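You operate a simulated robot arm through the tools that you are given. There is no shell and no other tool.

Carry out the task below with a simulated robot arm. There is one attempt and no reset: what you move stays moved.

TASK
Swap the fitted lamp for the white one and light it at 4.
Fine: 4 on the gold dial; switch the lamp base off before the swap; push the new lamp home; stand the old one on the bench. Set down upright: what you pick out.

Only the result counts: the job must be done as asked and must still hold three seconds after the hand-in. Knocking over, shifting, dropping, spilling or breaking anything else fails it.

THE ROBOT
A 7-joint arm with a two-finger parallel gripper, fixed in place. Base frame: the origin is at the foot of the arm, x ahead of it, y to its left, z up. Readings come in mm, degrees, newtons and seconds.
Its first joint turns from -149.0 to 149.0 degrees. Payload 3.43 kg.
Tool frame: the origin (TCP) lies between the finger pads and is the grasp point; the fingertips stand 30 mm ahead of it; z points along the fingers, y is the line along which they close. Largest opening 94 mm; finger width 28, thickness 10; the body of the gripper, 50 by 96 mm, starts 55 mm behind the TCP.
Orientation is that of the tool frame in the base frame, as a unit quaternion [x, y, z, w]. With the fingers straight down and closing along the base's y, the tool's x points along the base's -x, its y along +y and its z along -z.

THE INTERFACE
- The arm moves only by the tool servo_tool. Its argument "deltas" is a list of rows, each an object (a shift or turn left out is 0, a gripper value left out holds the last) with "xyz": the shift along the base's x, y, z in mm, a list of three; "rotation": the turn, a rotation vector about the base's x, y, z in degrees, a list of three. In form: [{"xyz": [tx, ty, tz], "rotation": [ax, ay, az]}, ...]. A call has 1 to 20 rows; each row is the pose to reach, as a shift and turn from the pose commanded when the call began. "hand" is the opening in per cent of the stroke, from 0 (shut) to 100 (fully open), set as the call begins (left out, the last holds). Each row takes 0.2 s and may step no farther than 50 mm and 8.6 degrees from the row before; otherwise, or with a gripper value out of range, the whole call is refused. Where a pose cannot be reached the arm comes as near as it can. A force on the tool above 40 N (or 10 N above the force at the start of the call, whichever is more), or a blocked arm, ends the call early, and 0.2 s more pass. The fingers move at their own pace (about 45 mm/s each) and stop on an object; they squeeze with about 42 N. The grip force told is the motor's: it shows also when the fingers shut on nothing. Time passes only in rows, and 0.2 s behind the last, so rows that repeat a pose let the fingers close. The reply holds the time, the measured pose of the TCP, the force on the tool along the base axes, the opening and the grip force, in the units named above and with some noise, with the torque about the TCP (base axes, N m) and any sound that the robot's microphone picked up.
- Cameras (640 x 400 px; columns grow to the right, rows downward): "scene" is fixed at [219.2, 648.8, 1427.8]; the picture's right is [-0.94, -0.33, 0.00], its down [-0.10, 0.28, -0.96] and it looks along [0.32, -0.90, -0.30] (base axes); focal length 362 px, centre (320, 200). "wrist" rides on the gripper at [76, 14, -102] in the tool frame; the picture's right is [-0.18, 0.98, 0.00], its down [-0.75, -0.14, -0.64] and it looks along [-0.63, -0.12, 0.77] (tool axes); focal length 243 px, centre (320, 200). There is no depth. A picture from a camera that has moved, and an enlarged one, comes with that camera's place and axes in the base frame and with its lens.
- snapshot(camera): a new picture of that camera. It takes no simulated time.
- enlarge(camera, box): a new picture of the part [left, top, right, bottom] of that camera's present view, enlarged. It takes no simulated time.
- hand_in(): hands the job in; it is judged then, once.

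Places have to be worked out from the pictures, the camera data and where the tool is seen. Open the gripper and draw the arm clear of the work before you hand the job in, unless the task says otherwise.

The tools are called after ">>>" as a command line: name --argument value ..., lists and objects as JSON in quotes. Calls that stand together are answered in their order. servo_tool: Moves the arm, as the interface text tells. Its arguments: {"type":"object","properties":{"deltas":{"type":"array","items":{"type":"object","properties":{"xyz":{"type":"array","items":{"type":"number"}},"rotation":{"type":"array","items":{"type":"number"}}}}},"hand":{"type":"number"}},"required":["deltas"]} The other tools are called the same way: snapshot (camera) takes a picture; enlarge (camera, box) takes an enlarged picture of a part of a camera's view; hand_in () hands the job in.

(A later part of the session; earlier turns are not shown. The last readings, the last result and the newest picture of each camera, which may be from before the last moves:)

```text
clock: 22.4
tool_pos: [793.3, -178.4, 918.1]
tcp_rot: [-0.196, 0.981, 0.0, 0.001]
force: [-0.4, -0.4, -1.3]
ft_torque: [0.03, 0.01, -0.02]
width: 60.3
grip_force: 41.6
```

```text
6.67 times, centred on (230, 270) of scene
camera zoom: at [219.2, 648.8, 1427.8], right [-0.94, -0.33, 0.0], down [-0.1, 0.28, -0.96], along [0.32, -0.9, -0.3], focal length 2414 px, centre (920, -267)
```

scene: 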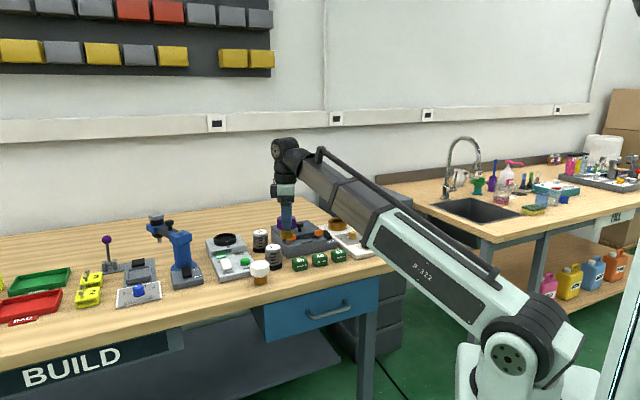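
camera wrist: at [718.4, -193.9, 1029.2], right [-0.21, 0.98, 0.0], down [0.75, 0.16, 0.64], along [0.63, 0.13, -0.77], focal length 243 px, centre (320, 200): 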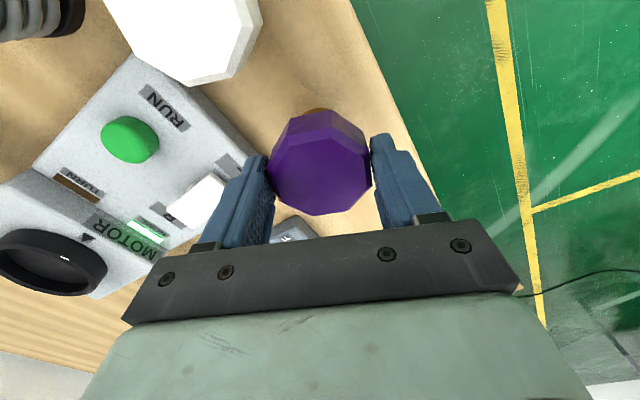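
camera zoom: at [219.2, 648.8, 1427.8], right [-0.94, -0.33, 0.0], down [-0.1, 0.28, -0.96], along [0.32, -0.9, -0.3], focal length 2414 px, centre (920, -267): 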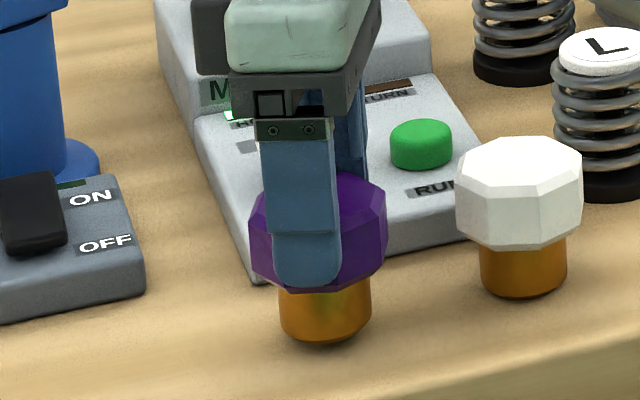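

No contact yet; I continue down a few more millimetres.

>>> servo_tool --deltas '[{"xyz": [0, 0, -2]}, {"xyz": [0, 0, -4]}, {"xyz": [0, 0, -6]}, {"xyz": [0, 0, -6]}]'

>>> enlarge --camera "scene" --box '[190, 240, 270, 300]'

```text
clock: 23.4
tool_pos: [795.3, -177.9, 911.8]
tcp_rot: [-0.195, 0.981, 0.001, 0.0]
force: [0.3, 0.2, -0.5]
ft_torque: [-0.04, -0.04, -0.02]
width: 60.5
grip_force: 42.1
```

```text
6.67 times, centred on (230, 270) of scene
camera zoom: at [219.2, 648.8, 1427.8], right [-0.94, -0.33, 0.0], down [-0.1, 0.28, -0.96], along [0.32, -0.9, -0.3], focal length 2414 px, centre (920, -267)
```

zoom: 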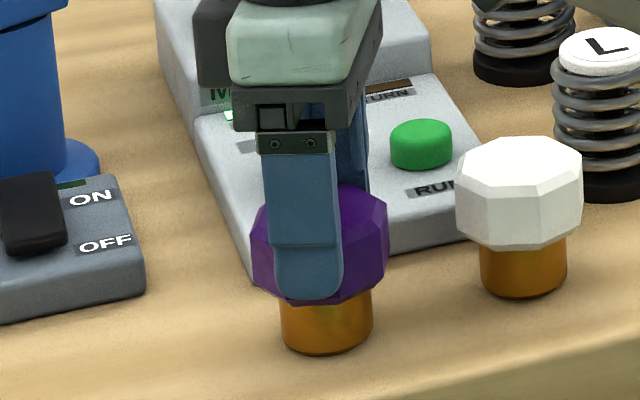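

Still no contact force; I continue with small steps.

>>> servo_tool --deltas '[{"xyz": [0, 0, -1.5]}, {"xyz": [0, 0, -3]}, {"xyz": [0, 0, -4]}, {"xyz": [0, 0, -4]}]'

>>> enlarge --camera "scene" --box '[190, 240, 270, 300]'

```text
clock: 24.4
tool_pos: [792.3, -179.0, 909.1]
tcp_rot: [-0.195, 0.981, -0.001, 0.001]
force: [-1.1, -0.9, 36.2]
ft_torque: [0.03, -0.11, -0.06]
width: 60.7
grip_force: 41.6
```

```text
6.67 times, centred on (230, 270) of scene
camera zoom: at [219.2, 648.8, 1427.8], right [-0.94, -0.33, 0.0], down [-0.1, 0.28, -0.96], along [0.32, -0.9, -0.3], focal length 2414 px, centre (920, -267)
```

zoom: 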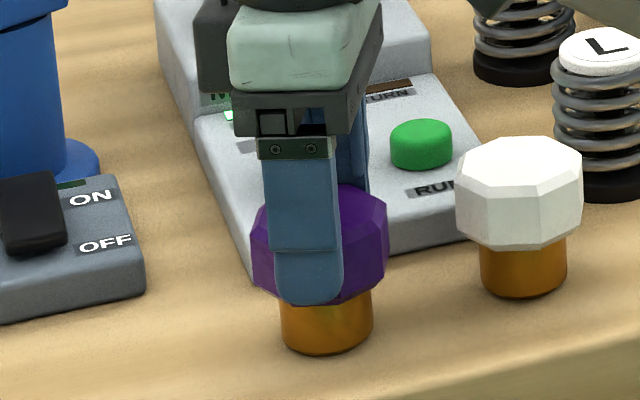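

Contact is made (36 N). I ease back 3 mm to relax the force, then open the fingers part-way.

>>> servo_tool --deltas '[{"xyz": [0, 0, 2]}, {"xyz": [0, 0, 3]}, {"xyz": [0, 0, 3]}]'

>>> servo_tool --deltas '[{"xyz": [0, 0, 0]}, {"xyz": [0, 0, 0]}, {"xyz": [0, 0, 0]}, {"xyz": [0, 0, 0]}]' --hand 85

>>> snapshot --camera "wrist"

>>> enlarge --camera "scene" --box '[190, 240, 270, 300]'

```text
clock: 25.2
tool_pos: [793.5, -179.4, 910.7]
tcp_rot: [-0.195, 0.981, 0.0, -0.001]
force: [0.3, -0.7, -0.2]
ft_torque: [0.02, 0.0, 0.0]
width: 60.4
grip_force: 42.0
```

```text
clock: 26.2
tool_pos: [793.6, -179.6, 911.3]
tcp_rot: [-0.195, 0.981, 0.0, 0.0]
force: [0.4, -0.7, 0.4]
ft_torque: [0.02, 0.03, 0.0]
width: 79.7
grip_force: 0.0
```

```text
taken
camera wrist: at [718.7, -194.8, 1014.5], right [-0.21, 0.98, 0.0], down [0.75, 0.16, 0.64], along [0.63, 0.13, -0.77], focal length 243 px, centre (320, 200)
```

wrist: 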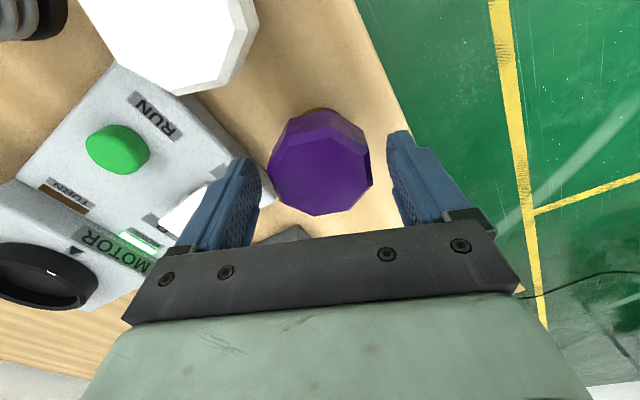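

```text
6.67 times, centred on (230, 270) of scene
camera zoom: at [219.2, 648.8, 1427.8], right [-0.94, -0.33, 0.0], down [-0.1, 0.28, -0.96], along [0.32, -0.9, -0.3], focal length 2414 px, centre (920, -267)
```

zoom: 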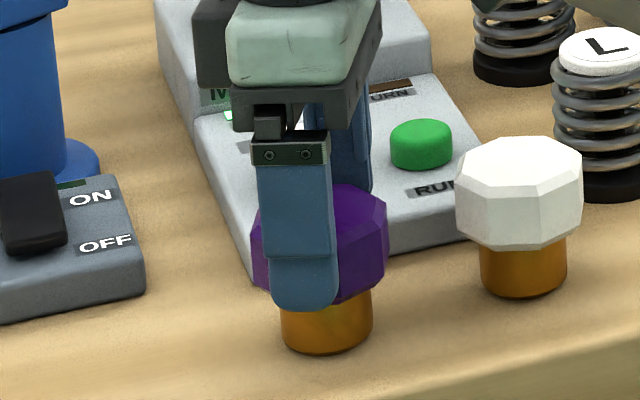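

The old lamp stands upright by itself. I retreat straight up.

>>> servo_tool --deltas '[{"xyz": [0, 0, 15]}, {"xyz": [0, 0, 40]}, {"xyz": [0, 0, 80]}, {"xyz": [0, 0, 110]}, {"xyz": [0, 0, 110]}]'

>>> enlarge --camera "scene" --box '[190, 240, 290, 305]'

>>> snapshot --camera "wrist"

```text
clock: 27.4
tool_pos: [792.8, -178.8, 1023.0]
tcp_rot: [-0.194, 0.981, 0.001, 0.0]
force: [-0.4, 0.4, 0.5]
ft_torque: [0.03, 0.02, 0.0]
width: 79.8
grip_force: 0.1
```

```text
6.15 times, centred on (240, 272) of scene
camera zoom: at [219.2, 648.8, 1427.8], right [-0.94, -0.33, 0.0], down [-0.1, 0.28, -0.96], along [0.32, -0.9, -0.3], focal length 2228 px, centre (812, -246)
```

zoom: 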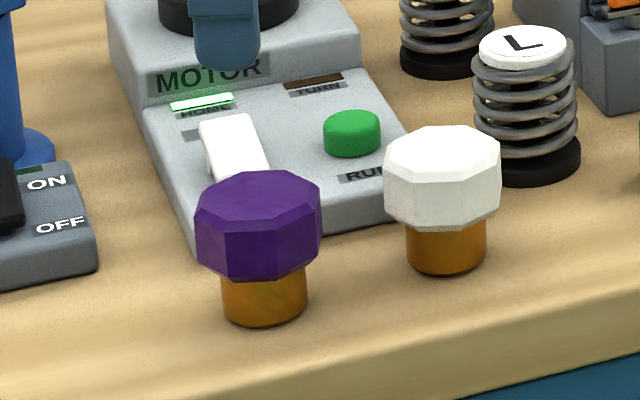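

```text
taken
camera wrist: at [717.8, -195.1, 1125.5], right [-0.21, 0.98, 0.0], down [0.75, 0.16, 0.64], along [0.63, 0.13, -0.77], focal length 243 px, centre (320, 200)
```

wrist: 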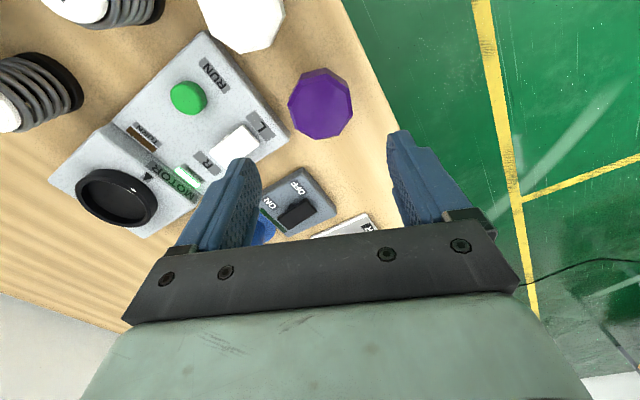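

Both lamps stand fine. The white lamp is at about [730,-248]; I move to a viewpoint that centres it in the wrist camera.

>>> servo_tool --deltas '[{"xyz": [-40, -24, 0]}, {"xyz": [-80, -48, 0]}, {"xyz": [-115, -70, 0]}, {"xyz": [-140, -86, 0]}, {"xyz": [-140, -86, 0]}]' --hand 100

>>> snapshot --camera "wrist"

>>> enlarge --camera "wrist" --box '[260, 100, 400, 230]'

```text
clock: 28.6
tool_pos: [653.1, -264.7, 1022.3]
tcp_rot: [-0.195, 0.981, 0.0, 0.0]
force: [-0.1, 0.7, -0.1]
ft_torque: [-0.03, 0.01, -0.02]
width: 94.1
grip_force: 0.1
```

```text
taken
camera wrist: at [577.6, -281.2, 1125.1], right [-0.21, 0.98, 0.0], down [0.75, 0.16, 0.64], along [0.63, 0.13, -0.77], focal length 243 px, centre (320, 200)
```

wrist: 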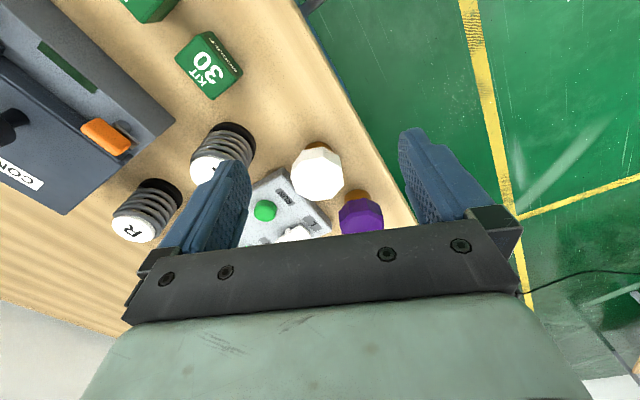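

```text
3.08 times, centred on (330, 165) of wrist
camera zoom: at [577.6, -281.2, 1125.1], right [-0.21, 0.98, 0.0], down [0.75, 0.16, 0.64], along [0.63, 0.13, -0.77], focal length 746 px, centre (289, 308)
```

zoom: 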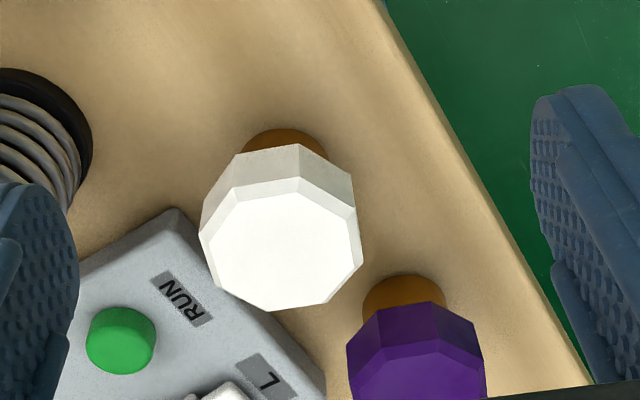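

White lamp's axis computes to about [726,-252], with the same facet orientation. I move directly above it and re-check the centring.

>>> servo_tool --deltas '[{"xyz": [35, 6, -10]}, {"xyz": [70, 11, -22]}, {"xyz": [73, 12, -24]}, {"xyz": [73, 12, -24]}]' --hand 100

>>> enlarge --camera "wrist" --box '[230, 30, 410, 190]'

>>> snapshot --camera "wrist"

```text
clock: 29.6
tool_pos: [725.9, -253.8, 997.1]
tcp_rot: [-0.194, 0.981, 0.0, 0.0]
force: [0.2, 0.1, -0.3]
ft_torque: [-0.01, 0.02, 0.02]
width: 94.0
grip_force: 0.0
```

```text
2.50 times, centred on (320, 110) of wrist
camera zoom: at [650.8, -268.4, 1100.4], right [-0.2, 0.98, 0.0], down [0.75, 0.16, 0.64], along [0.63, 0.13, -0.77], focal length 606 px, centre (320, 425)
```

zoom: 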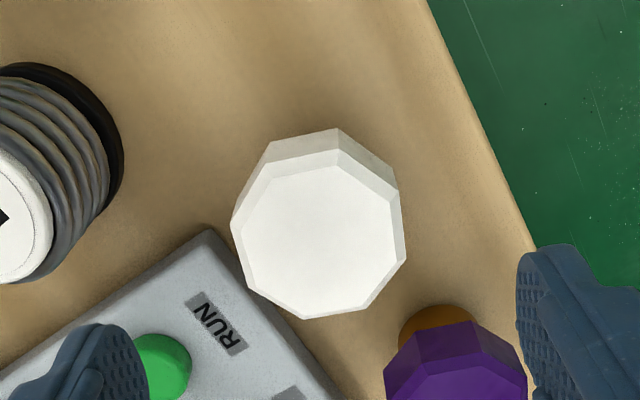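

```text
taken
camera wrist: at [650.8, -268.4, 1100.4], right [-0.2, 0.98, 0.0], down [0.75, 0.16, 0.64], along [0.63, 0.13, -0.77], focal length 243 px, centre (320, 200)
```

wrist: 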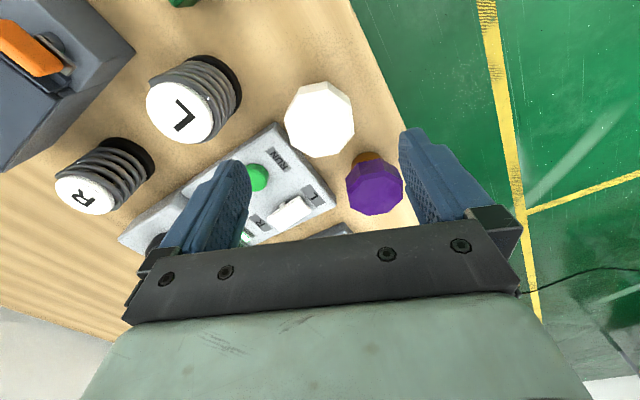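

Aligned; I shift (+3,+1) and descend to the same relative grip height as for the old lamp (TCP z≈911).

>>> servo_tool --deltas '[{"xyz": [3, 1, -20]}, {"xyz": [3, 1, -42]}, {"xyz": [3, 1, -60]}, {"xyz": [3, 1, -74]}, {"xyz": [3, 1, -82]}, {"xyz": [3, 1, -86]}, {"xyz": [3, 1, -86]}]'

>>> enlarge --camera "wrist" --box '[220, 60, 420, 250]'

>>> enlarge --camera "scene" --box '[210, 235, 300, 300]'

```text
clock: 31.2
tool_pos: [730.3, -250.7, 911.3]
tcp_rot: [-0.194, 0.981, 0.0, 0.001]
force: [0.3, 0.7, 0.5]
ft_torque: [-0.02, -0.03, -0.01]
width: 93.9
grip_force: 0.1
```

```text
2.11 times, centred on (320, 155) of wrist
camera zoom: at [654.6, -267.9, 1014.1], right [-0.21, 0.98, 0.0], down [0.75, 0.16, 0.64], along [0.63, 0.13, -0.77], focal length 511 px, centre (320, 295)
```

zoom: 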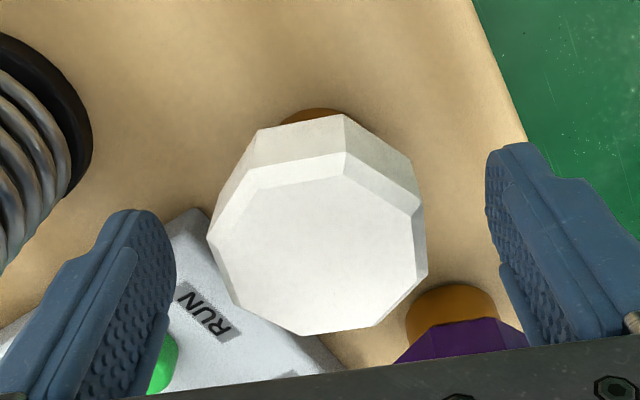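

```text
6.15 times, centred on (255, 268) of scene
camera zoom: at [219.2, 648.8, 1427.8], right [-0.94, -0.33, 0.0], down [-0.1, 0.28, -0.96], along [0.32, -0.9, -0.3], focal length 2228 px, centre (720, -215)
```

zoom: 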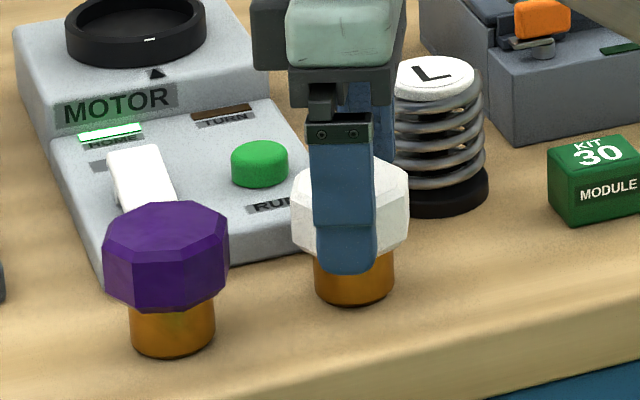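

The white lamp's shoulder sits at z≈903 (the old lamp had slipped ~7 mm in the grip on extraction), so I lower 6 mm more for a better grip, still leaving clearance to the ring when home. Then I close.

>>> servo_tool --deltas '[{"xyz": [0, 0, -3]}, {"xyz": [0, 0, -6]}, {"xyz": [0, 0, -6]}]'

>>> servo_tool --deltas '[{"xyz": [0, 0, 0]}, {"xyz": [0, 0, 0]}, {"xyz": [0, 0, 0]}, {"xyz": [0, 0, 0]}, {"xyz": [0, 0, 0]}, {"xyz": [0, 0, 0]}]' --hand 0

>>> snapshot --camera "wrist"

>>> enlarge --camera "scene" --box '[210, 235, 300, 300]'

```text
clock: 32.0
tool_pos: [730.7, -252.3, 904.5]
tcp_rot: [-0.194, 0.981, -0.001, 0.0]
force: [-0.3, 0.9, -0.2]
ft_torque: [0.04, -0.03, 0.0]
width: 94.2
grip_force: 0.1
```

```text
clock: 33.4
tool_pos: [729.8, -252.5, 905.3]
tcp_rot: [-0.195, 0.981, 0.0, 0.0]
force: [0.5, -1.1, 1.6]
ft_torque: [-0.01, 0.01, 0.0]
width: 60.9
grip_force: 42.0
```

```text
taken
camera wrist: at [654.3, -268.2, 1008.1], right [-0.21, 0.98, 0.0], down [0.75, 0.16, 0.64], along [0.63, 0.13, -0.77], focal length 243 px, centre (320, 200)
```

wrist: 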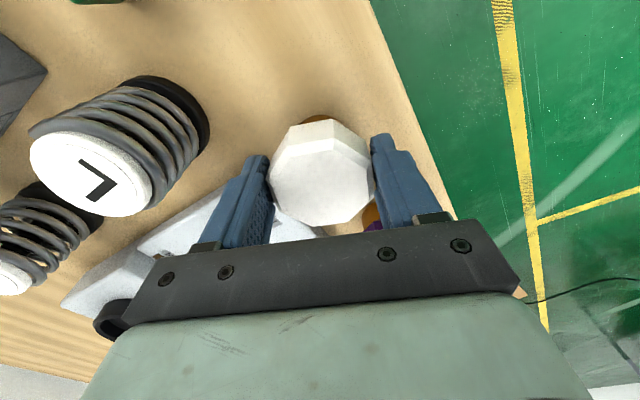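

```text
6.15 times, centred on (255, 268) of scene
camera zoom: at [219.2, 648.8, 1427.8], right [-0.94, -0.33, 0.0], down [-0.1, 0.28, -0.96], along [0.32, -0.9, -0.3], focal length 2228 px, centre (720, -215)
```

zoom: 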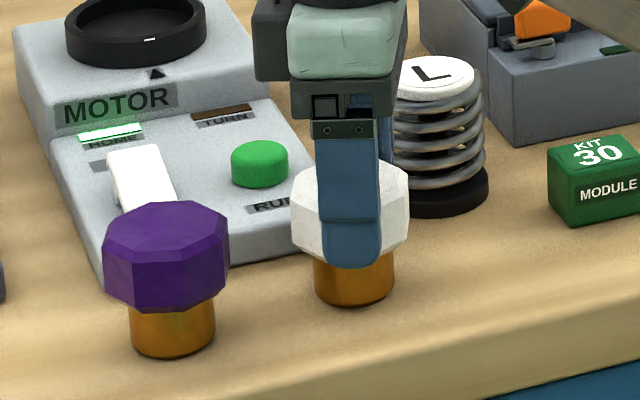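

White lamp gripped (60.9 mm). I lift it and carry it back towards the socket.

>>> servo_tool --deltas '[{"xyz": [0, 0, 10]}, {"xyz": [0, 0, 40]}, {"xyz": [0, 0, 85]}, {"xyz": [0, 0, 130]}, {"xyz": [0, -10, 150]}, {"xyz": [-10, -55, 150]}, {"xyz": [-20, -100, 150]}, {"xyz": [-30, -145, 150]}, {"xyz": [-40, -190, 150]}, {"xyz": [-50, -235, 150]}, {"xyz": [-60, -280, 150]}, {"xyz": [-70, -325, 150]}, {"xyz": [-80, -370, 150]}, {"xyz": [-90, -415, 150]}, {"xyz": [-100, -455, 150]}, {"xyz": [-107, -481, 150]}, {"xyz": [-107, -481, 150]}]'

>>> snapshot --camera "wrist"

>>> snapshot --camera "scene"

>>> enlarge --camera "scene" --box '[300, 170, 380, 245]'

```text
clock: 37.0
tool_pos: [622.0, -731.6, 1055.9]
tcp_rot: [-0.195, 0.981, 0.0, 0.0]
force: [-1.0, 0.0, -0.9]
ft_torque: [0.01, 0.05, 0.01]
width: 60.3
grip_force: 42.3
```

```text
taken
camera wrist: at [547.6, -748.6, 1158.6], right [-0.21, 0.98, 0.0], down [0.75, 0.16, 0.64], along [0.63, 0.13, -0.77], focal length 243 px, centre (320, 200)
```

wrist: 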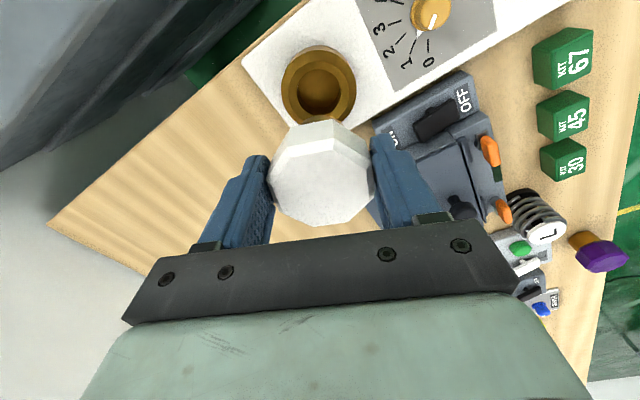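

```text
taken
```

scene: 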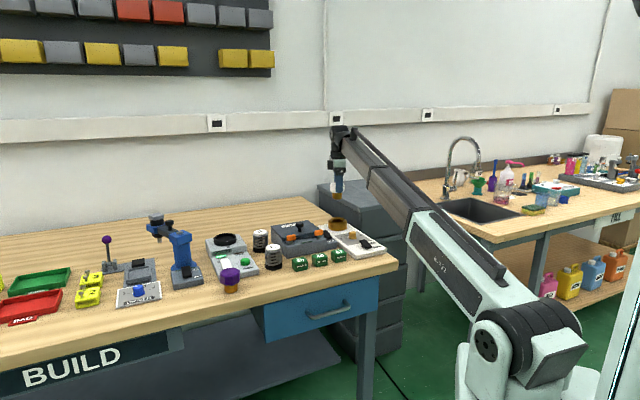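

```text
5.33 times, centred on (340, 208) of scene
camera zoom: at [219.2, 648.8, 1427.8], right [-0.94, -0.33, 0.0], down [-0.1, 0.28, -0.96], along [0.32, -0.9, -0.3], focal length 1931 px, centre (213, 160)
```

zoom: 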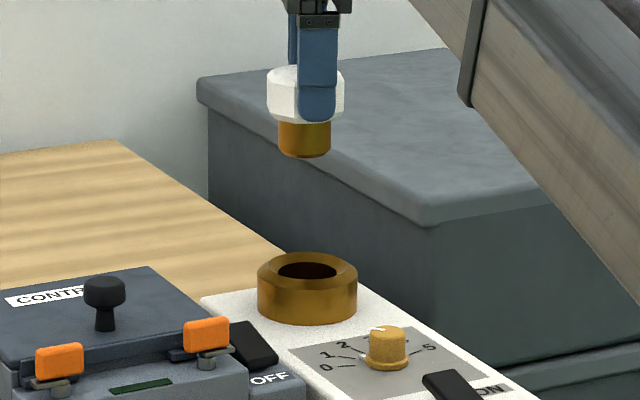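

I enlarge the wrist view of the empty socket to fix its bore centre relative to the tool.

>>> enlarge --camera "wrist" --box '[260, 30, 390, 130]'

>>> enlarge --camera "wrist" --box '[250, 100, 390, 240]'

```text
4.00 times, centred on (325, 80) of wrist
camera zoom: at [547.6, -748.6, 1158.6], right [-0.21, 0.98, 0.0], down [0.75, 0.16, 0.64], along [0.63, 0.13, -0.77], focal length 970 px, centre (300, 680)
```

zoom: 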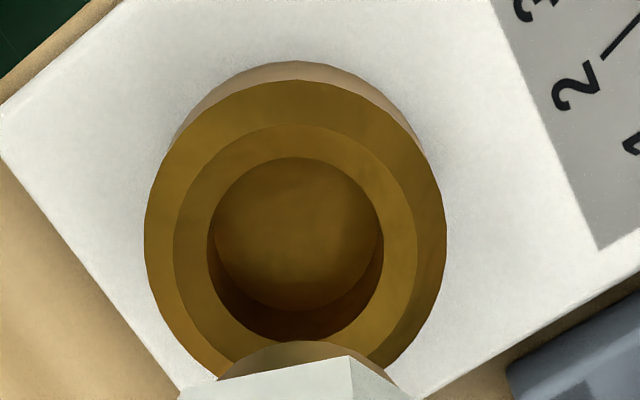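

```text
2.86 times, centred on (320, 170) of wrist
camera zoom: at [547.6, -748.6, 1158.6], right [-0.21, 0.98, 0.0], down [0.75, 0.16, 0.64], along [0.63, 0.13, -0.77], focal length 693 px, centre (320, 286)
```

zoom: 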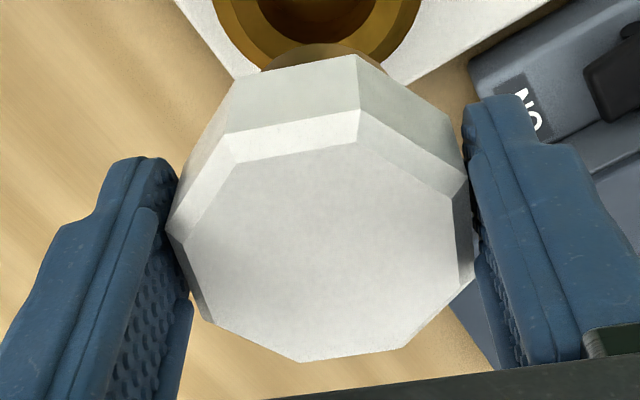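

The socket bore centre computes to about [624,-733.5], i.e. within ~1.5 mm of the tool axis. I correct by (0.8,-1) and lower to just above the socket mouth.

>>> servo_tool --deltas '[{"xyz": [0.8, -1, -25]}, {"xyz": [0.8, -1, -50]}, {"xyz": [0.8, -1, -72]}, {"xyz": [0.8, -1, -84]}, {"xyz": [0.8, -1, -88]}, {"xyz": [0.8, -1, -88]}]'

>>> enlarge --camera "scene" --box '[310, 190, 374, 240]'

>>> enlarge --camera "wrist" --box '[250, 50, 390, 160]'

```text
clock: 38.4
tool_pos: [623.4, -734.4, 967.8]
tcp_rot: [-0.195, 0.981, 0.0, 0.0]
force: [-0.8, -0.6, -0.9]
ft_torque: [0.02, 0.02, -0.03]
width: 60.8
grip_force: 42.2
```

```text
8.00 times, centred on (342, 215) of scene
camera zoom: at [219.2, 648.8, 1427.8], right [-0.94, -0.33, 0.0], down [-0.1, 0.28, -0.96], along [0.32, -0.9, -0.3], focal length 2896 px, centre (144, 80)
```

zoom: 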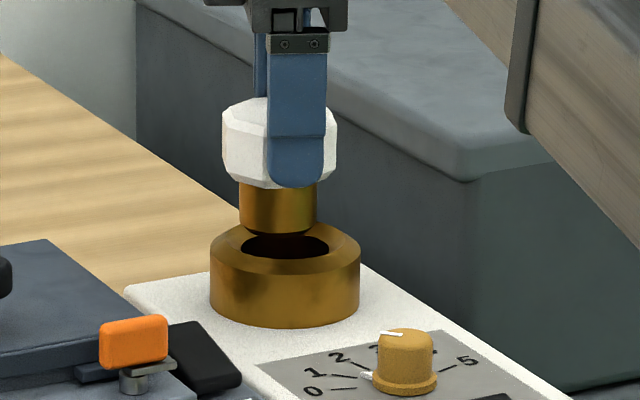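

```text
3.64 times, centred on (320, 105) of wrist
camera zoom: at [548.3, -749.7, 1070.6], right [-0.21, 0.98, 0.0], down [0.75, 0.16, 0.64], along [0.63, 0.13, -0.77], focal length 882 px, centre (320, 546)
```

zoom: 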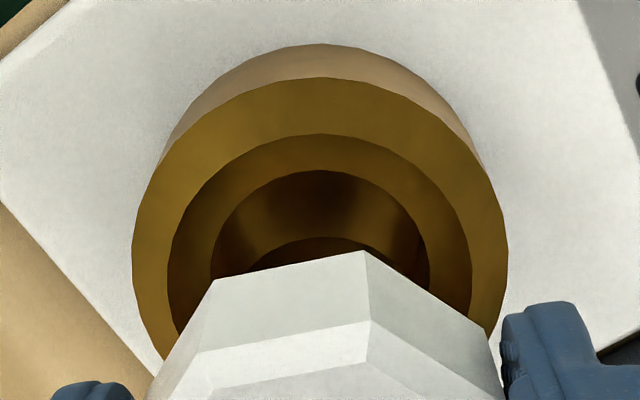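

The scene view shows the plug about 4 mm off towards scene-left of the bore centre (the lamp sits a bit off in the grip). I shift by (-3.7,-0.8) and re-check.

>>> servo_tool --deltas '[{"xyz": [-3.7, -0.8, 0]}, {"xyz": [-3.7, -0.8, 0]}, {"xyz": [-3.7, -0.8, 0]}]'

>>> enlarge --camera "scene" --box '[322, 205, 354, 230]'

>>> enlarge --camera "wrist" --box '[250, 50, 390, 160]'

```text
clock: 39.2
tool_pos: [619.2, -734.6, 967.8]
tcp_rot: [-0.195, 0.981, 0.0, 0.0]
force: [-0.6, -0.5, -0.9]
ft_torque: [0.03, 0.01, -0.03]
width: 60.4
grip_force: 41.7
```

```text
16.00 times, centred on (338, 218) of scene
camera zoom: at [219.2, 648.8, 1427.8], right [-0.94, -0.33, 0.0], down [-0.1, 0.28, -0.96], along [0.32, -0.9, -0.3], focal length 5793 px, centre (32, -80)
```

zoom: 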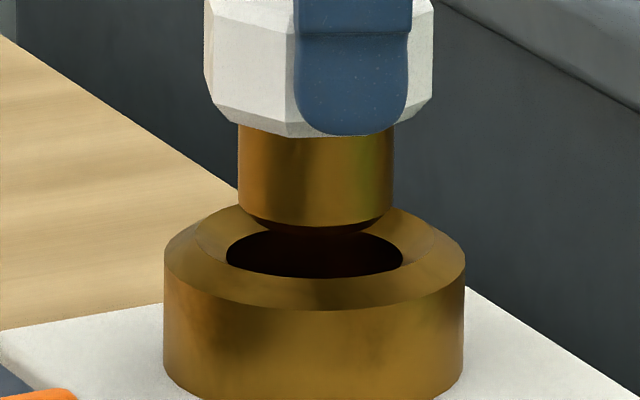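

```text
3.64 times, centred on (320, 105) of wrist
camera zoom: at [544.2, -750.5, 1070.8], right [-0.21, 0.98, 0.0], down [0.75, 0.16, 0.64], along [0.63, 0.13, -0.77], focal length 882 px, centre (320, 546)
```

zoom: 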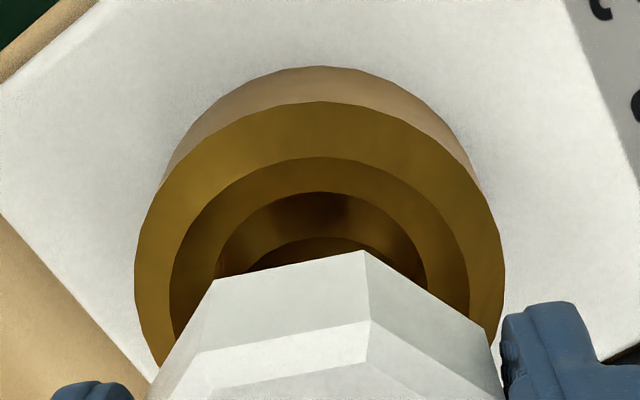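

The plug is now centred over the bore in both views (about 2.7 mm clearance per side). I lower slowly into the socket.

>>> servo_tool --deltas '[{"xyz": [0, 0, -4]}, {"xyz": [0, 0, -8]}, {"xyz": [0, 0, -12]}, {"xyz": [0, 0, -16]}, {"xyz": [0, 0, -20]}, {"xyz": [0, 0, -20]}]'

>>> enlarge --camera "scene" --box '[322, 205, 354, 230]'

```text
clock: 40.6
tool_pos: [621.1, -733.5, 947.4]
tcp_rot: [-0.196, 0.981, 0.001, -0.001]
force: [0.3, -0.6, -1.3]
ft_torque: [0.03, 0.07, -0.05]
width: 60.7
grip_force: 42.2
```

```text
16.00 times, centred on (338, 218) of scene
camera zoom: at [219.2, 648.8, 1427.8], right [-0.94, -0.33, 0.0], down [-0.1, 0.28, -0.96], along [0.32, -0.9, -0.3], focal length 5793 px, centre (32, -80)
```

zoom: 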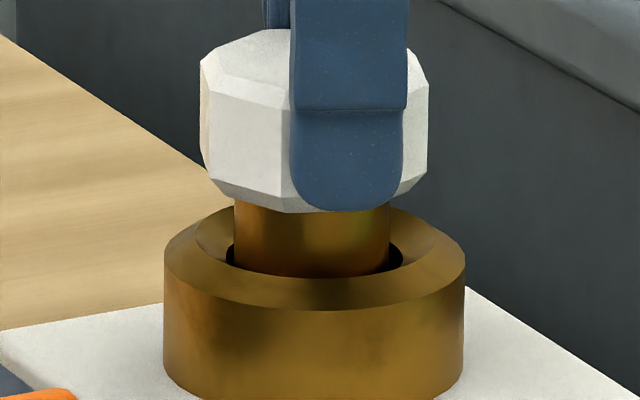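

The plug is entering the bore with no contact force. I keep lowering in small steps.

>>> servo_tool --deltas '[{"xyz": [0, 0, -3]}, {"xyz": [0, 0, -6]}, {"xyz": [0, 0, -9]}, {"xyz": [0, 0, -12]}, {"xyz": [0, 0, -15]}, {"xyz": [0, 0, -15]}]'

>>> enlarge --camera "scene" --box '[322, 205, 354, 230]'

```text
clock: 42.0
tool_pos: [620.1, -734.4, 932.0]
tcp_rot: [-0.194, 0.981, 0.0, 0.0]
force: [0.4, 0.1, -0.5]
ft_torque: [0.0, 0.02, -0.03]
width: 60.3
grip_force: 42.4
```

```text
16.00 times, centred on (338, 218) of scene
camera zoom: at [219.2, 648.8, 1427.8], right [-0.94, -0.33, 0.0], down [-0.1, 0.28, -0.96], along [0.32, -0.9, -0.3], focal length 5793 px, centre (32, -80)
```

zoom: 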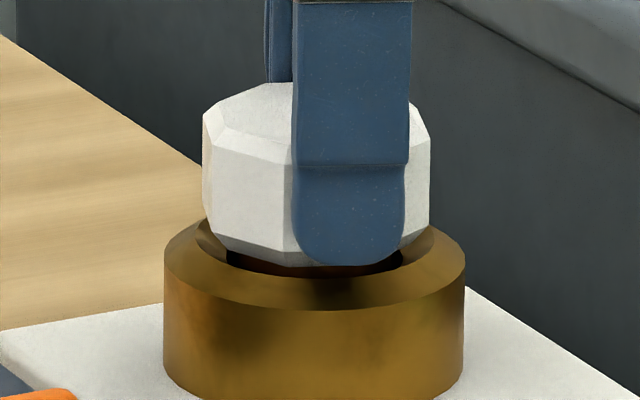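

The head is about 2 mm from where the old lamp's head sat. I continue in 1 mm steps to feel the seat.

>>> servo_tool --deltas '[{"xyz": [0, 0, -1]}, {"xyz": [0, 0, -2]}, {"xyz": [0, 0, -3]}, {"xyz": [0, 0, -3]}]'

>>> enlarge --camera "scene" --box '[322, 205, 354, 230]'

```text
clock: 43.0
tool_pos: [620.2, -734.3, 929.1]
tcp_rot: [-0.194, 0.981, -0.002, 0.001]
force: [0.6, 0.1, 6.2]
ft_torque: [0.04, -0.05, -0.03]
width: 60.5
grip_force: 42.6
```

```text
16.00 times, centred on (338, 218) of scene
camera zoom: at [219.2, 648.8, 1427.8], right [-0.94, -0.33, 0.0], down [-0.1, 0.28, -0.96], along [0.32, -0.9, -0.3], focal length 5793 px, centre (32, -80)
```

zoom: 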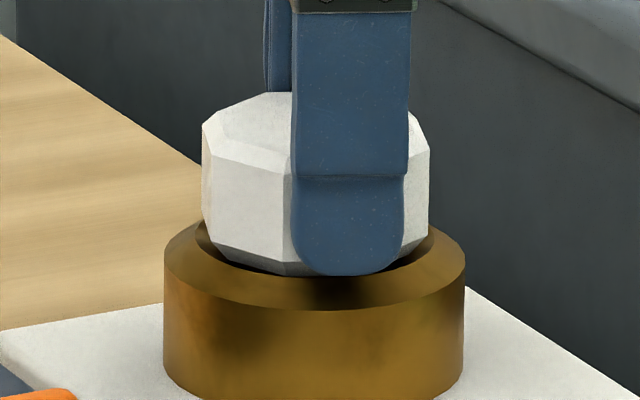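

Contact is starting (6 N). I push a little further to seat it.

>>> servo_tool --deltas '[{"xyz": [0, 0, -1]}, {"xyz": [0, 0, -2]}, {"xyz": [0, 0, -3]}, {"xyz": [0, 0, -3]}]'

>>> enlarge --camera "scene" --box '[322, 205, 354, 230]'

```text
clock: 44.0
tool_pos: [619.6, -734.2, 930.4]
tcp_rot: [-0.196, 0.981, -0.002, 0.001]
force: [-1.8, 4.3, 13.0]
ft_torque: [0.32, 0.15, -0.01]
width: 60.6
grip_force: 42.1
stopped in row 4: the force on the tool passed its limit at 41 N (the readings are from after the stop); the commanded pose is now the measured one
```

```text
16.00 times, centred on (338, 218) of scene
camera zoom: at [219.2, 648.8, 1427.8], right [-0.94, -0.33, 0.0], down [-0.1, 0.28, -0.96], along [0.32, -0.9, -0.3], focal length 5793 px, centre (32, -80)
```

zoom: 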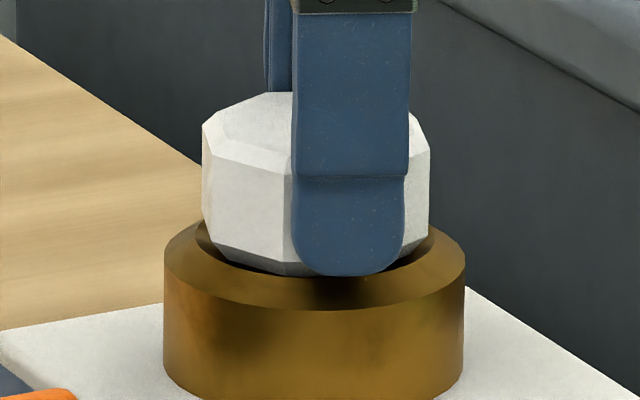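

The lamp bottoms out at 41 N with its head at the old lamp's height, so it appears home. I open the fingers and rise.

>>> servo_tool --deltas '[{"xyz": [0, 0, 0]}, {"xyz": [0, 0, 0]}, {"xyz": [0, 0, 0]}, {"xyz": [0, 0, 0]}]' --hand 100

>>> servo_tool --deltas '[{"xyz": [0, 0, 15]}, {"xyz": [0, 0, 45]}, {"xyz": [0, 0, 75]}, {"xyz": [0, 0, 75]}]'

>>> enlarge --camera "scene" --box '[322, 205, 354, 230]'

>>> snapshot --camera "wrist"

```text
clock: 45.0
tool_pos: [621.0, -735.3, 927.9]
tcp_rot: [-0.195, 0.981, -0.002, 0.001]
force: [0.2, 0.0, 0.6]
ft_torque: [0.02, 0.0, -0.04]
width: 93.9
grip_force: 0.1
```

```text
clock: 46.0
tool_pos: [621.5, -736.3, 1001.8]
tcp_rot: [-0.195, 0.981, -0.001, 0.001]
force: [0.6, 0.1, -0.4]
ft_torque: [-0.01, 0.02, 0.0]
width: 93.8
grip_force: 0.0
```

```text
16.00 times, centred on (338, 218) of scene
camera zoom: at [219.2, 648.8, 1427.8], right [-0.94, -0.33, 0.0], down [-0.1, 0.28, -0.96], along [0.32, -0.9, -0.3], focal length 5793 px, centre (32, -80)
```

zoom: 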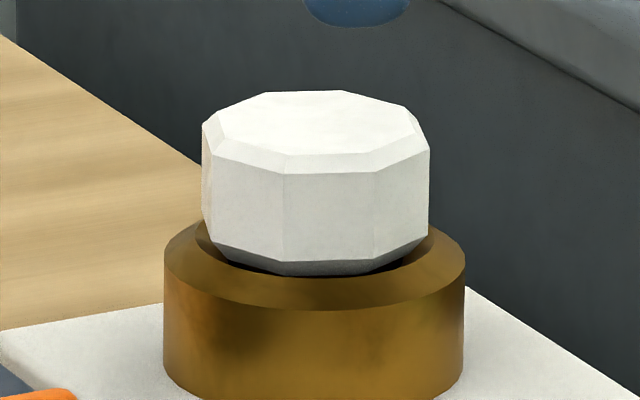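

```text
taken
camera wrist: at [545.7, -752.5, 1104.4], right [-0.21, 0.98, 0.0], down [0.75, 0.16, 0.64], along [0.63, 0.13, -0.77], focal length 243 px, centre (320, 200)
```

wrist: 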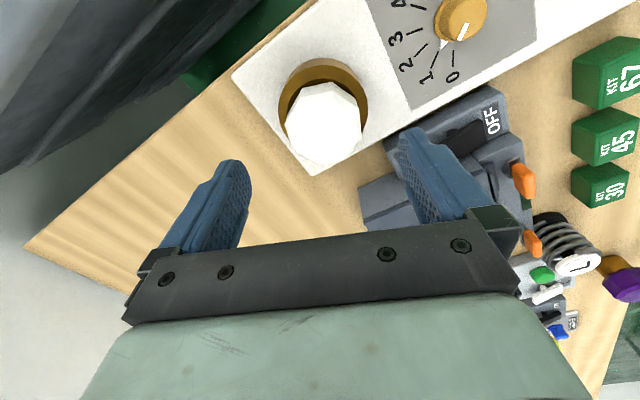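

The white lamp is seated at the old lamp's height. Next the dial: I swing over it (about [545,-646]) with yaw +45° and look for its exact centre and height.

>>> servo_tool --deltas '[{"xyz": [-25, 30, 0], "rotation": [0, 0, 7.6]}, {"xyz": [-50, 60, 0], "rotation": [0, 0, 15.2]}, {"xyz": [-76, 88, -5], "rotation": [0, 0, 22.6]}, {"xyz": [-76, 88, -15], "rotation": [0, 0, 22.6]}, {"xyz": [-76, 88, -15], "rotation": [0, 0, 22.6]}]' --hand 100

>>> snapshot --camera "wrist"

>>> enlarge --camera "wrist" --box '[250, 30, 390, 170]'

>>> enlarge --camera "scene" --box '[330, 200, 390, 250]'

```text
clock: 47.1
tool_pos: [544.7, -647.1, 988.4]
tcp_rot: [-0.384, 0.924, -0.002, 0.001]
force: [-0.8, 0.4, -0.6]
ft_torque: [0.0, -0.02, -0.01]
width: 94.1
grip_force: 0.2
```

```text
taken
camera wrist: at [480.4, -690.8, 1090.7], right [-0.57, 0.82, 0.0], down [0.63, 0.44, 0.64], along [0.53, 0.36, -0.77], focal length 243 px, centre (320, 200)
```

wrist: 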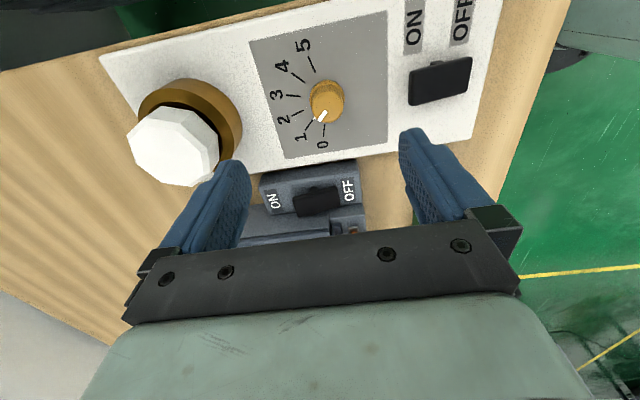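

```text
2.86 times, centred on (320, 100) of wrist
camera zoom: at [480.4, -690.8, 1090.7], right [-0.57, 0.82, 0.0], down [0.63, 0.44, 0.64], along [0.53, 0.36, -0.77], focal length 693 px, centre (320, 486)
```

zoom: 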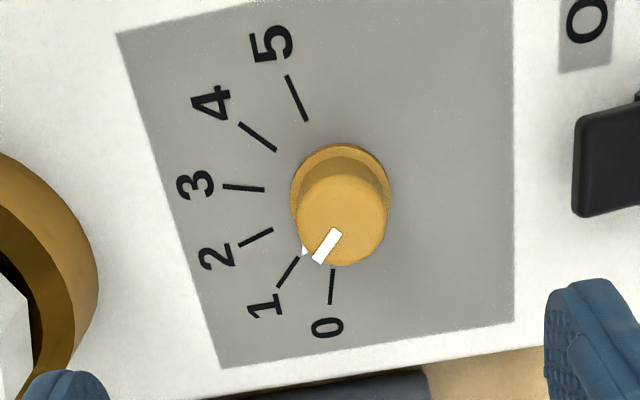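

```text
8.00 times, centred on (360, 225) of scene
camera zoom: at [219.2, 648.8, 1427.8], right [-0.94, -0.33, 0.0], down [-0.1, 0.28, -0.96], along [0.32, -0.9, -0.3], focal length 2896 px, centre (0, 0)
```

zoom: 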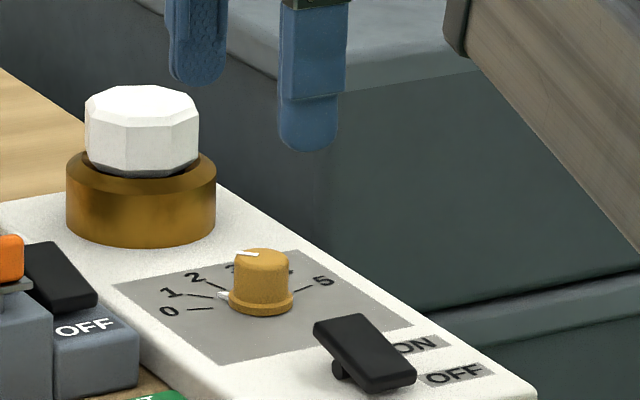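

Now I see the marks clearly: 1 at ≈0.7°, 4 at ≈-91°…-90° in the base frame, dial centre ≈[538.6,-643.3], top ≈z 870. I align over the dial with fingers at 60% and come down part-way.

>>> servo_tool --deltas '[{"xyz": [-5.4, 3.6, -20]}, {"xyz": [-5.4, 3.6, -40]}, {"xyz": [-5.4, 3.6, -55]}, {"xyz": [-5.4, 3.6, -62]}, {"xyz": [-5.4, 3.6, -62]}]' --hand 60

>>> enlarge --camera "wrist" --box '[220, 40, 420, 220]'

>>> enlarge --camera "scene" --box '[330, 205, 390, 250]'

```text
clock: 48.4
tool_pos: [538.2, -644.1, 927.2]
tcp_rot: [-0.383, 0.924, -0.002, 0.0]
force: [-0.2, 0.4, 0.4]
ft_torque: [0.05, 0.03, 0.0]
width: 56.4
grip_force: 0.1
```

```text
2.22 times, centred on (320, 130) of wrist
camera zoom: at [474.8, -688.1, 1029.0], right [-0.57, 0.82, 0.0], down [0.63, 0.43, 0.64], along [0.53, 0.36, -0.77], focal length 539 px, centre (320, 356)
```

zoom: 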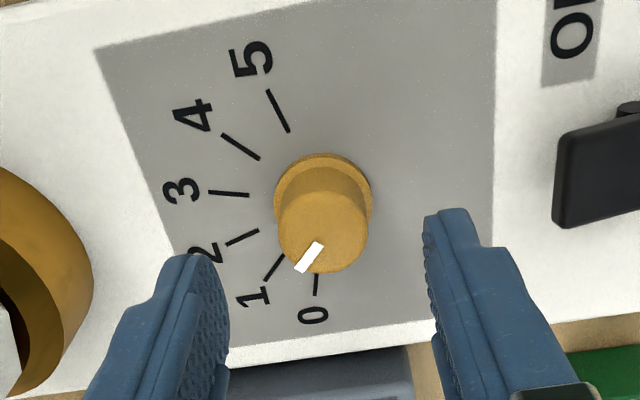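

```text
8.89 times, centred on (360, 228) of scene
camera zoom: at [219.2, 648.8, 1427.8], right [-0.94, -0.33, 0.0], down [-0.1, 0.28, -0.96], along [0.32, -0.9, -0.3], focal length 3218 px, centre (-36, -44)
```

zoom: 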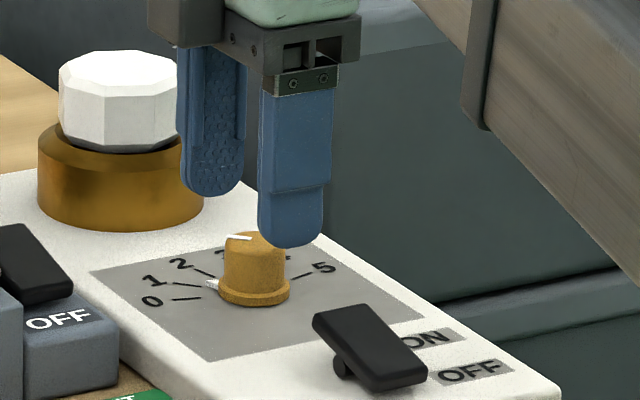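

The view confirms 1 at 0° and 4 at -90° with the dial almost exactly under the tool. I nudge by (0.2,1.2), lower so the tips straddle the knob, and close.

>>> servo_tool --deltas '[{"xyz": [0.2, 1.2, -12]}, {"xyz": [0.2, 1.2, -24]}, {"xyz": [0.2, 1.2, -32]}, {"xyz": [0.2, 1.2, -38]}, {"xyz": [0.2, 1.2, -38]}]'

>>> enlarge --camera "wrist" --box '[220, 60, 420, 240]'

>>> enlarge --camera "scene" --box '[335, 210, 385, 248]'

```text
clock: 49.5
tool_pos: [538.4, -642.6, 890.3]
tcp_rot: [-0.383, 0.924, -0.003, 0.001]
force: [-0.2, -3.0, 32.0]
ft_torque: [0.71, 0.77, 0.1]
width: 55.8
grip_force: 0.1
```

```text
2.22 times, centred on (320, 150) of wrist
camera zoom: at [475.1, -685.5, 993.0], right [-0.57, 0.82, 0.0], down [0.63, 0.44, 0.64], along [0.53, 0.36, -0.77], focal length 539 px, centre (320, 311)
```

zoom: 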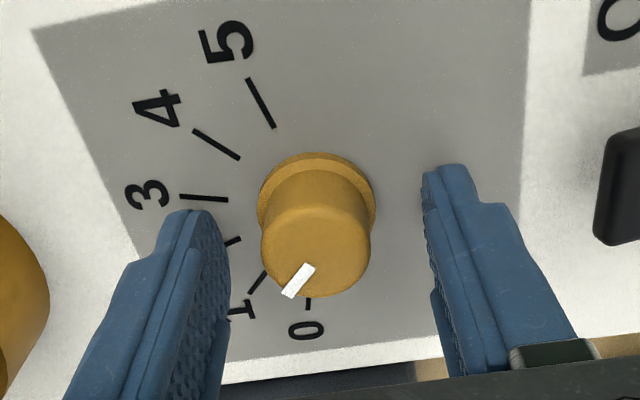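

```text
10.53 times, centred on (360, 229) of scene
camera zoom: at [219.2, 648.8, 1427.8], right [-0.94, -0.33, 0.0], down [-0.1, 0.28, -0.96], along [0.32, -0.9, -0.3], focal length 3811 px, centre (-101, -105)
```

zoom: 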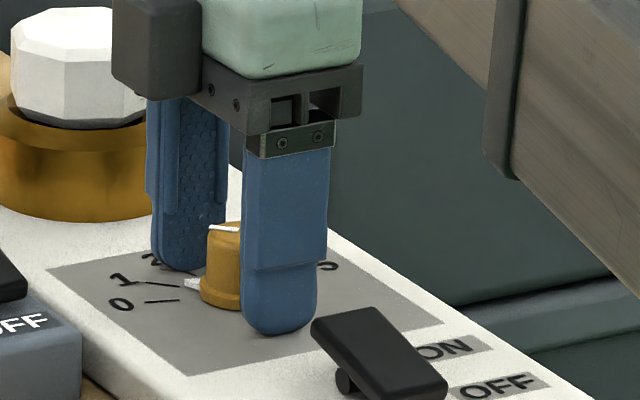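

The tips are pressing on the panel (32 N at TCP 890), so the panel top is really z≈860; vertical-motion triangulation also puts the dial axis ~4 mm towards the camera side ([535.5,-645]). I raise to TCP ≈898 and shift by (-3,-3).

>>> servo_tool --deltas '[{"xyz": [0, 0, 5]}, {"xyz": [0, 0, 10]}, {"xyz": [-3, -3, 10]}, {"xyz": [-3, -3, 10]}]'

>>> enlarge --camera "wrist" --box '[220, 60, 420, 240]'

>>> enlarge --camera "scene" --box '[335, 210, 385, 248]'

```text
clock: 50.5
tool_pos: [535.0, -644.4, 898.8]
tcp_rot: [-0.383, 0.924, -0.002, 0.0]
force: [0.2, -0.1, -0.2]
ft_torque: [-0.03, 0.0, 0.0]
width: 56.6
grip_force: 0.1
```

```text
2.22 times, centred on (320, 150) of wrist
camera zoom: at [472.4, -688.5, 1001.0], right [-0.57, 0.82, 0.0], down [0.63, 0.43, 0.64], along [0.53, 0.36, -0.77], focal length 539 px, centre (320, 311)
```

zoom: 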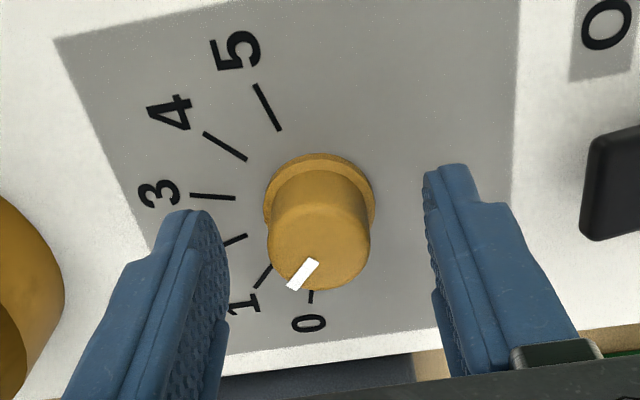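

```text
10.53 times, centred on (360, 229) of scene
camera zoom: at [219.2, 648.8, 1427.8], right [-0.94, -0.33, 0.0], down [-0.1, 0.28, -0.96], along [0.32, -0.9, -0.3], focal length 3811 px, centre (-101, -105)
```

zoom: 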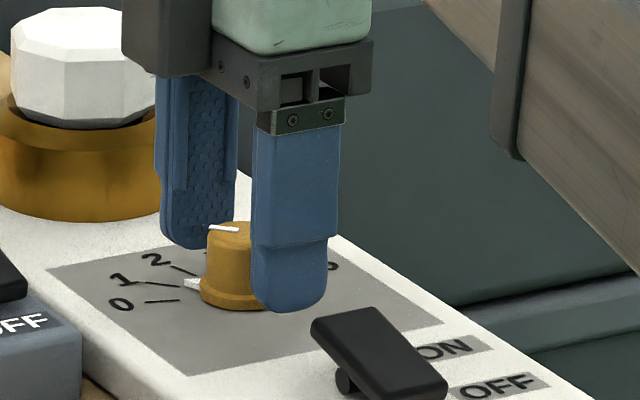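

Clear of the panel and centred on the knob. I close the fingers on it.

>>> servo_tool --deltas '[{"xyz": [0, 0, 0]}, {"xyz": [0, 0, 0]}, {"xyz": [0, 0, 0]}, {"xyz": [0, 0, 0]}, {"xyz": [0, 0, 0]}]' --hand 0

>>> enlarge --camera "wrist" --box '[220, 60, 420, 240]'

>>> enlarge --camera "scene" --box '[335, 210, 385, 248]'

```text
clock: 51.8
tool_pos: [537.5, -643.7, 898.3]
tcp_rot: [-0.383, 0.924, -0.002, 0.001]
force: [0.8, -2.0, 0.4]
ft_torque: [-0.03, -0.04, -0.03]
width: 29.5
grip_force: 44.9
```

```text
2.22 times, centred on (320, 150) of wrist
camera zoom: at [472.4, -688.6, 1001.1], right [-0.57, 0.82, 0.0], down [0.63, 0.43, 0.64], along [0.53, 0.36, -0.77], focal length 539 px, centre (320, 311)
```

zoom: 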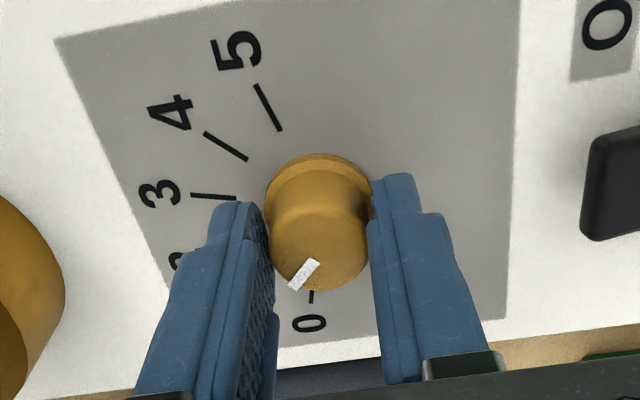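

```text
10.53 times, centred on (360, 229) of scene
camera zoom: at [219.2, 648.8, 1427.8], right [-0.94, -0.33, 0.0], down [-0.1, 0.28, -0.96], along [0.32, -0.9, -0.3], focal length 3811 px, centre (-101, -105)
```

zoom: 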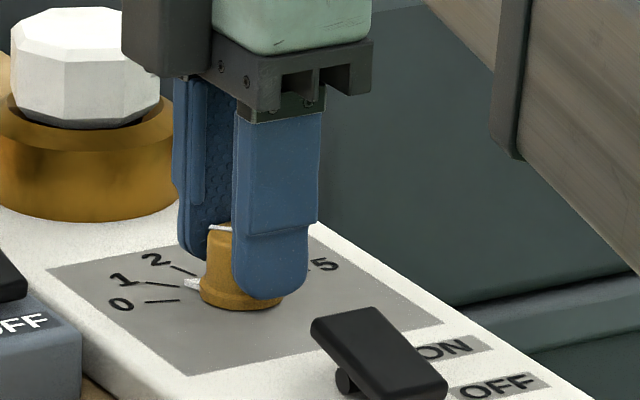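

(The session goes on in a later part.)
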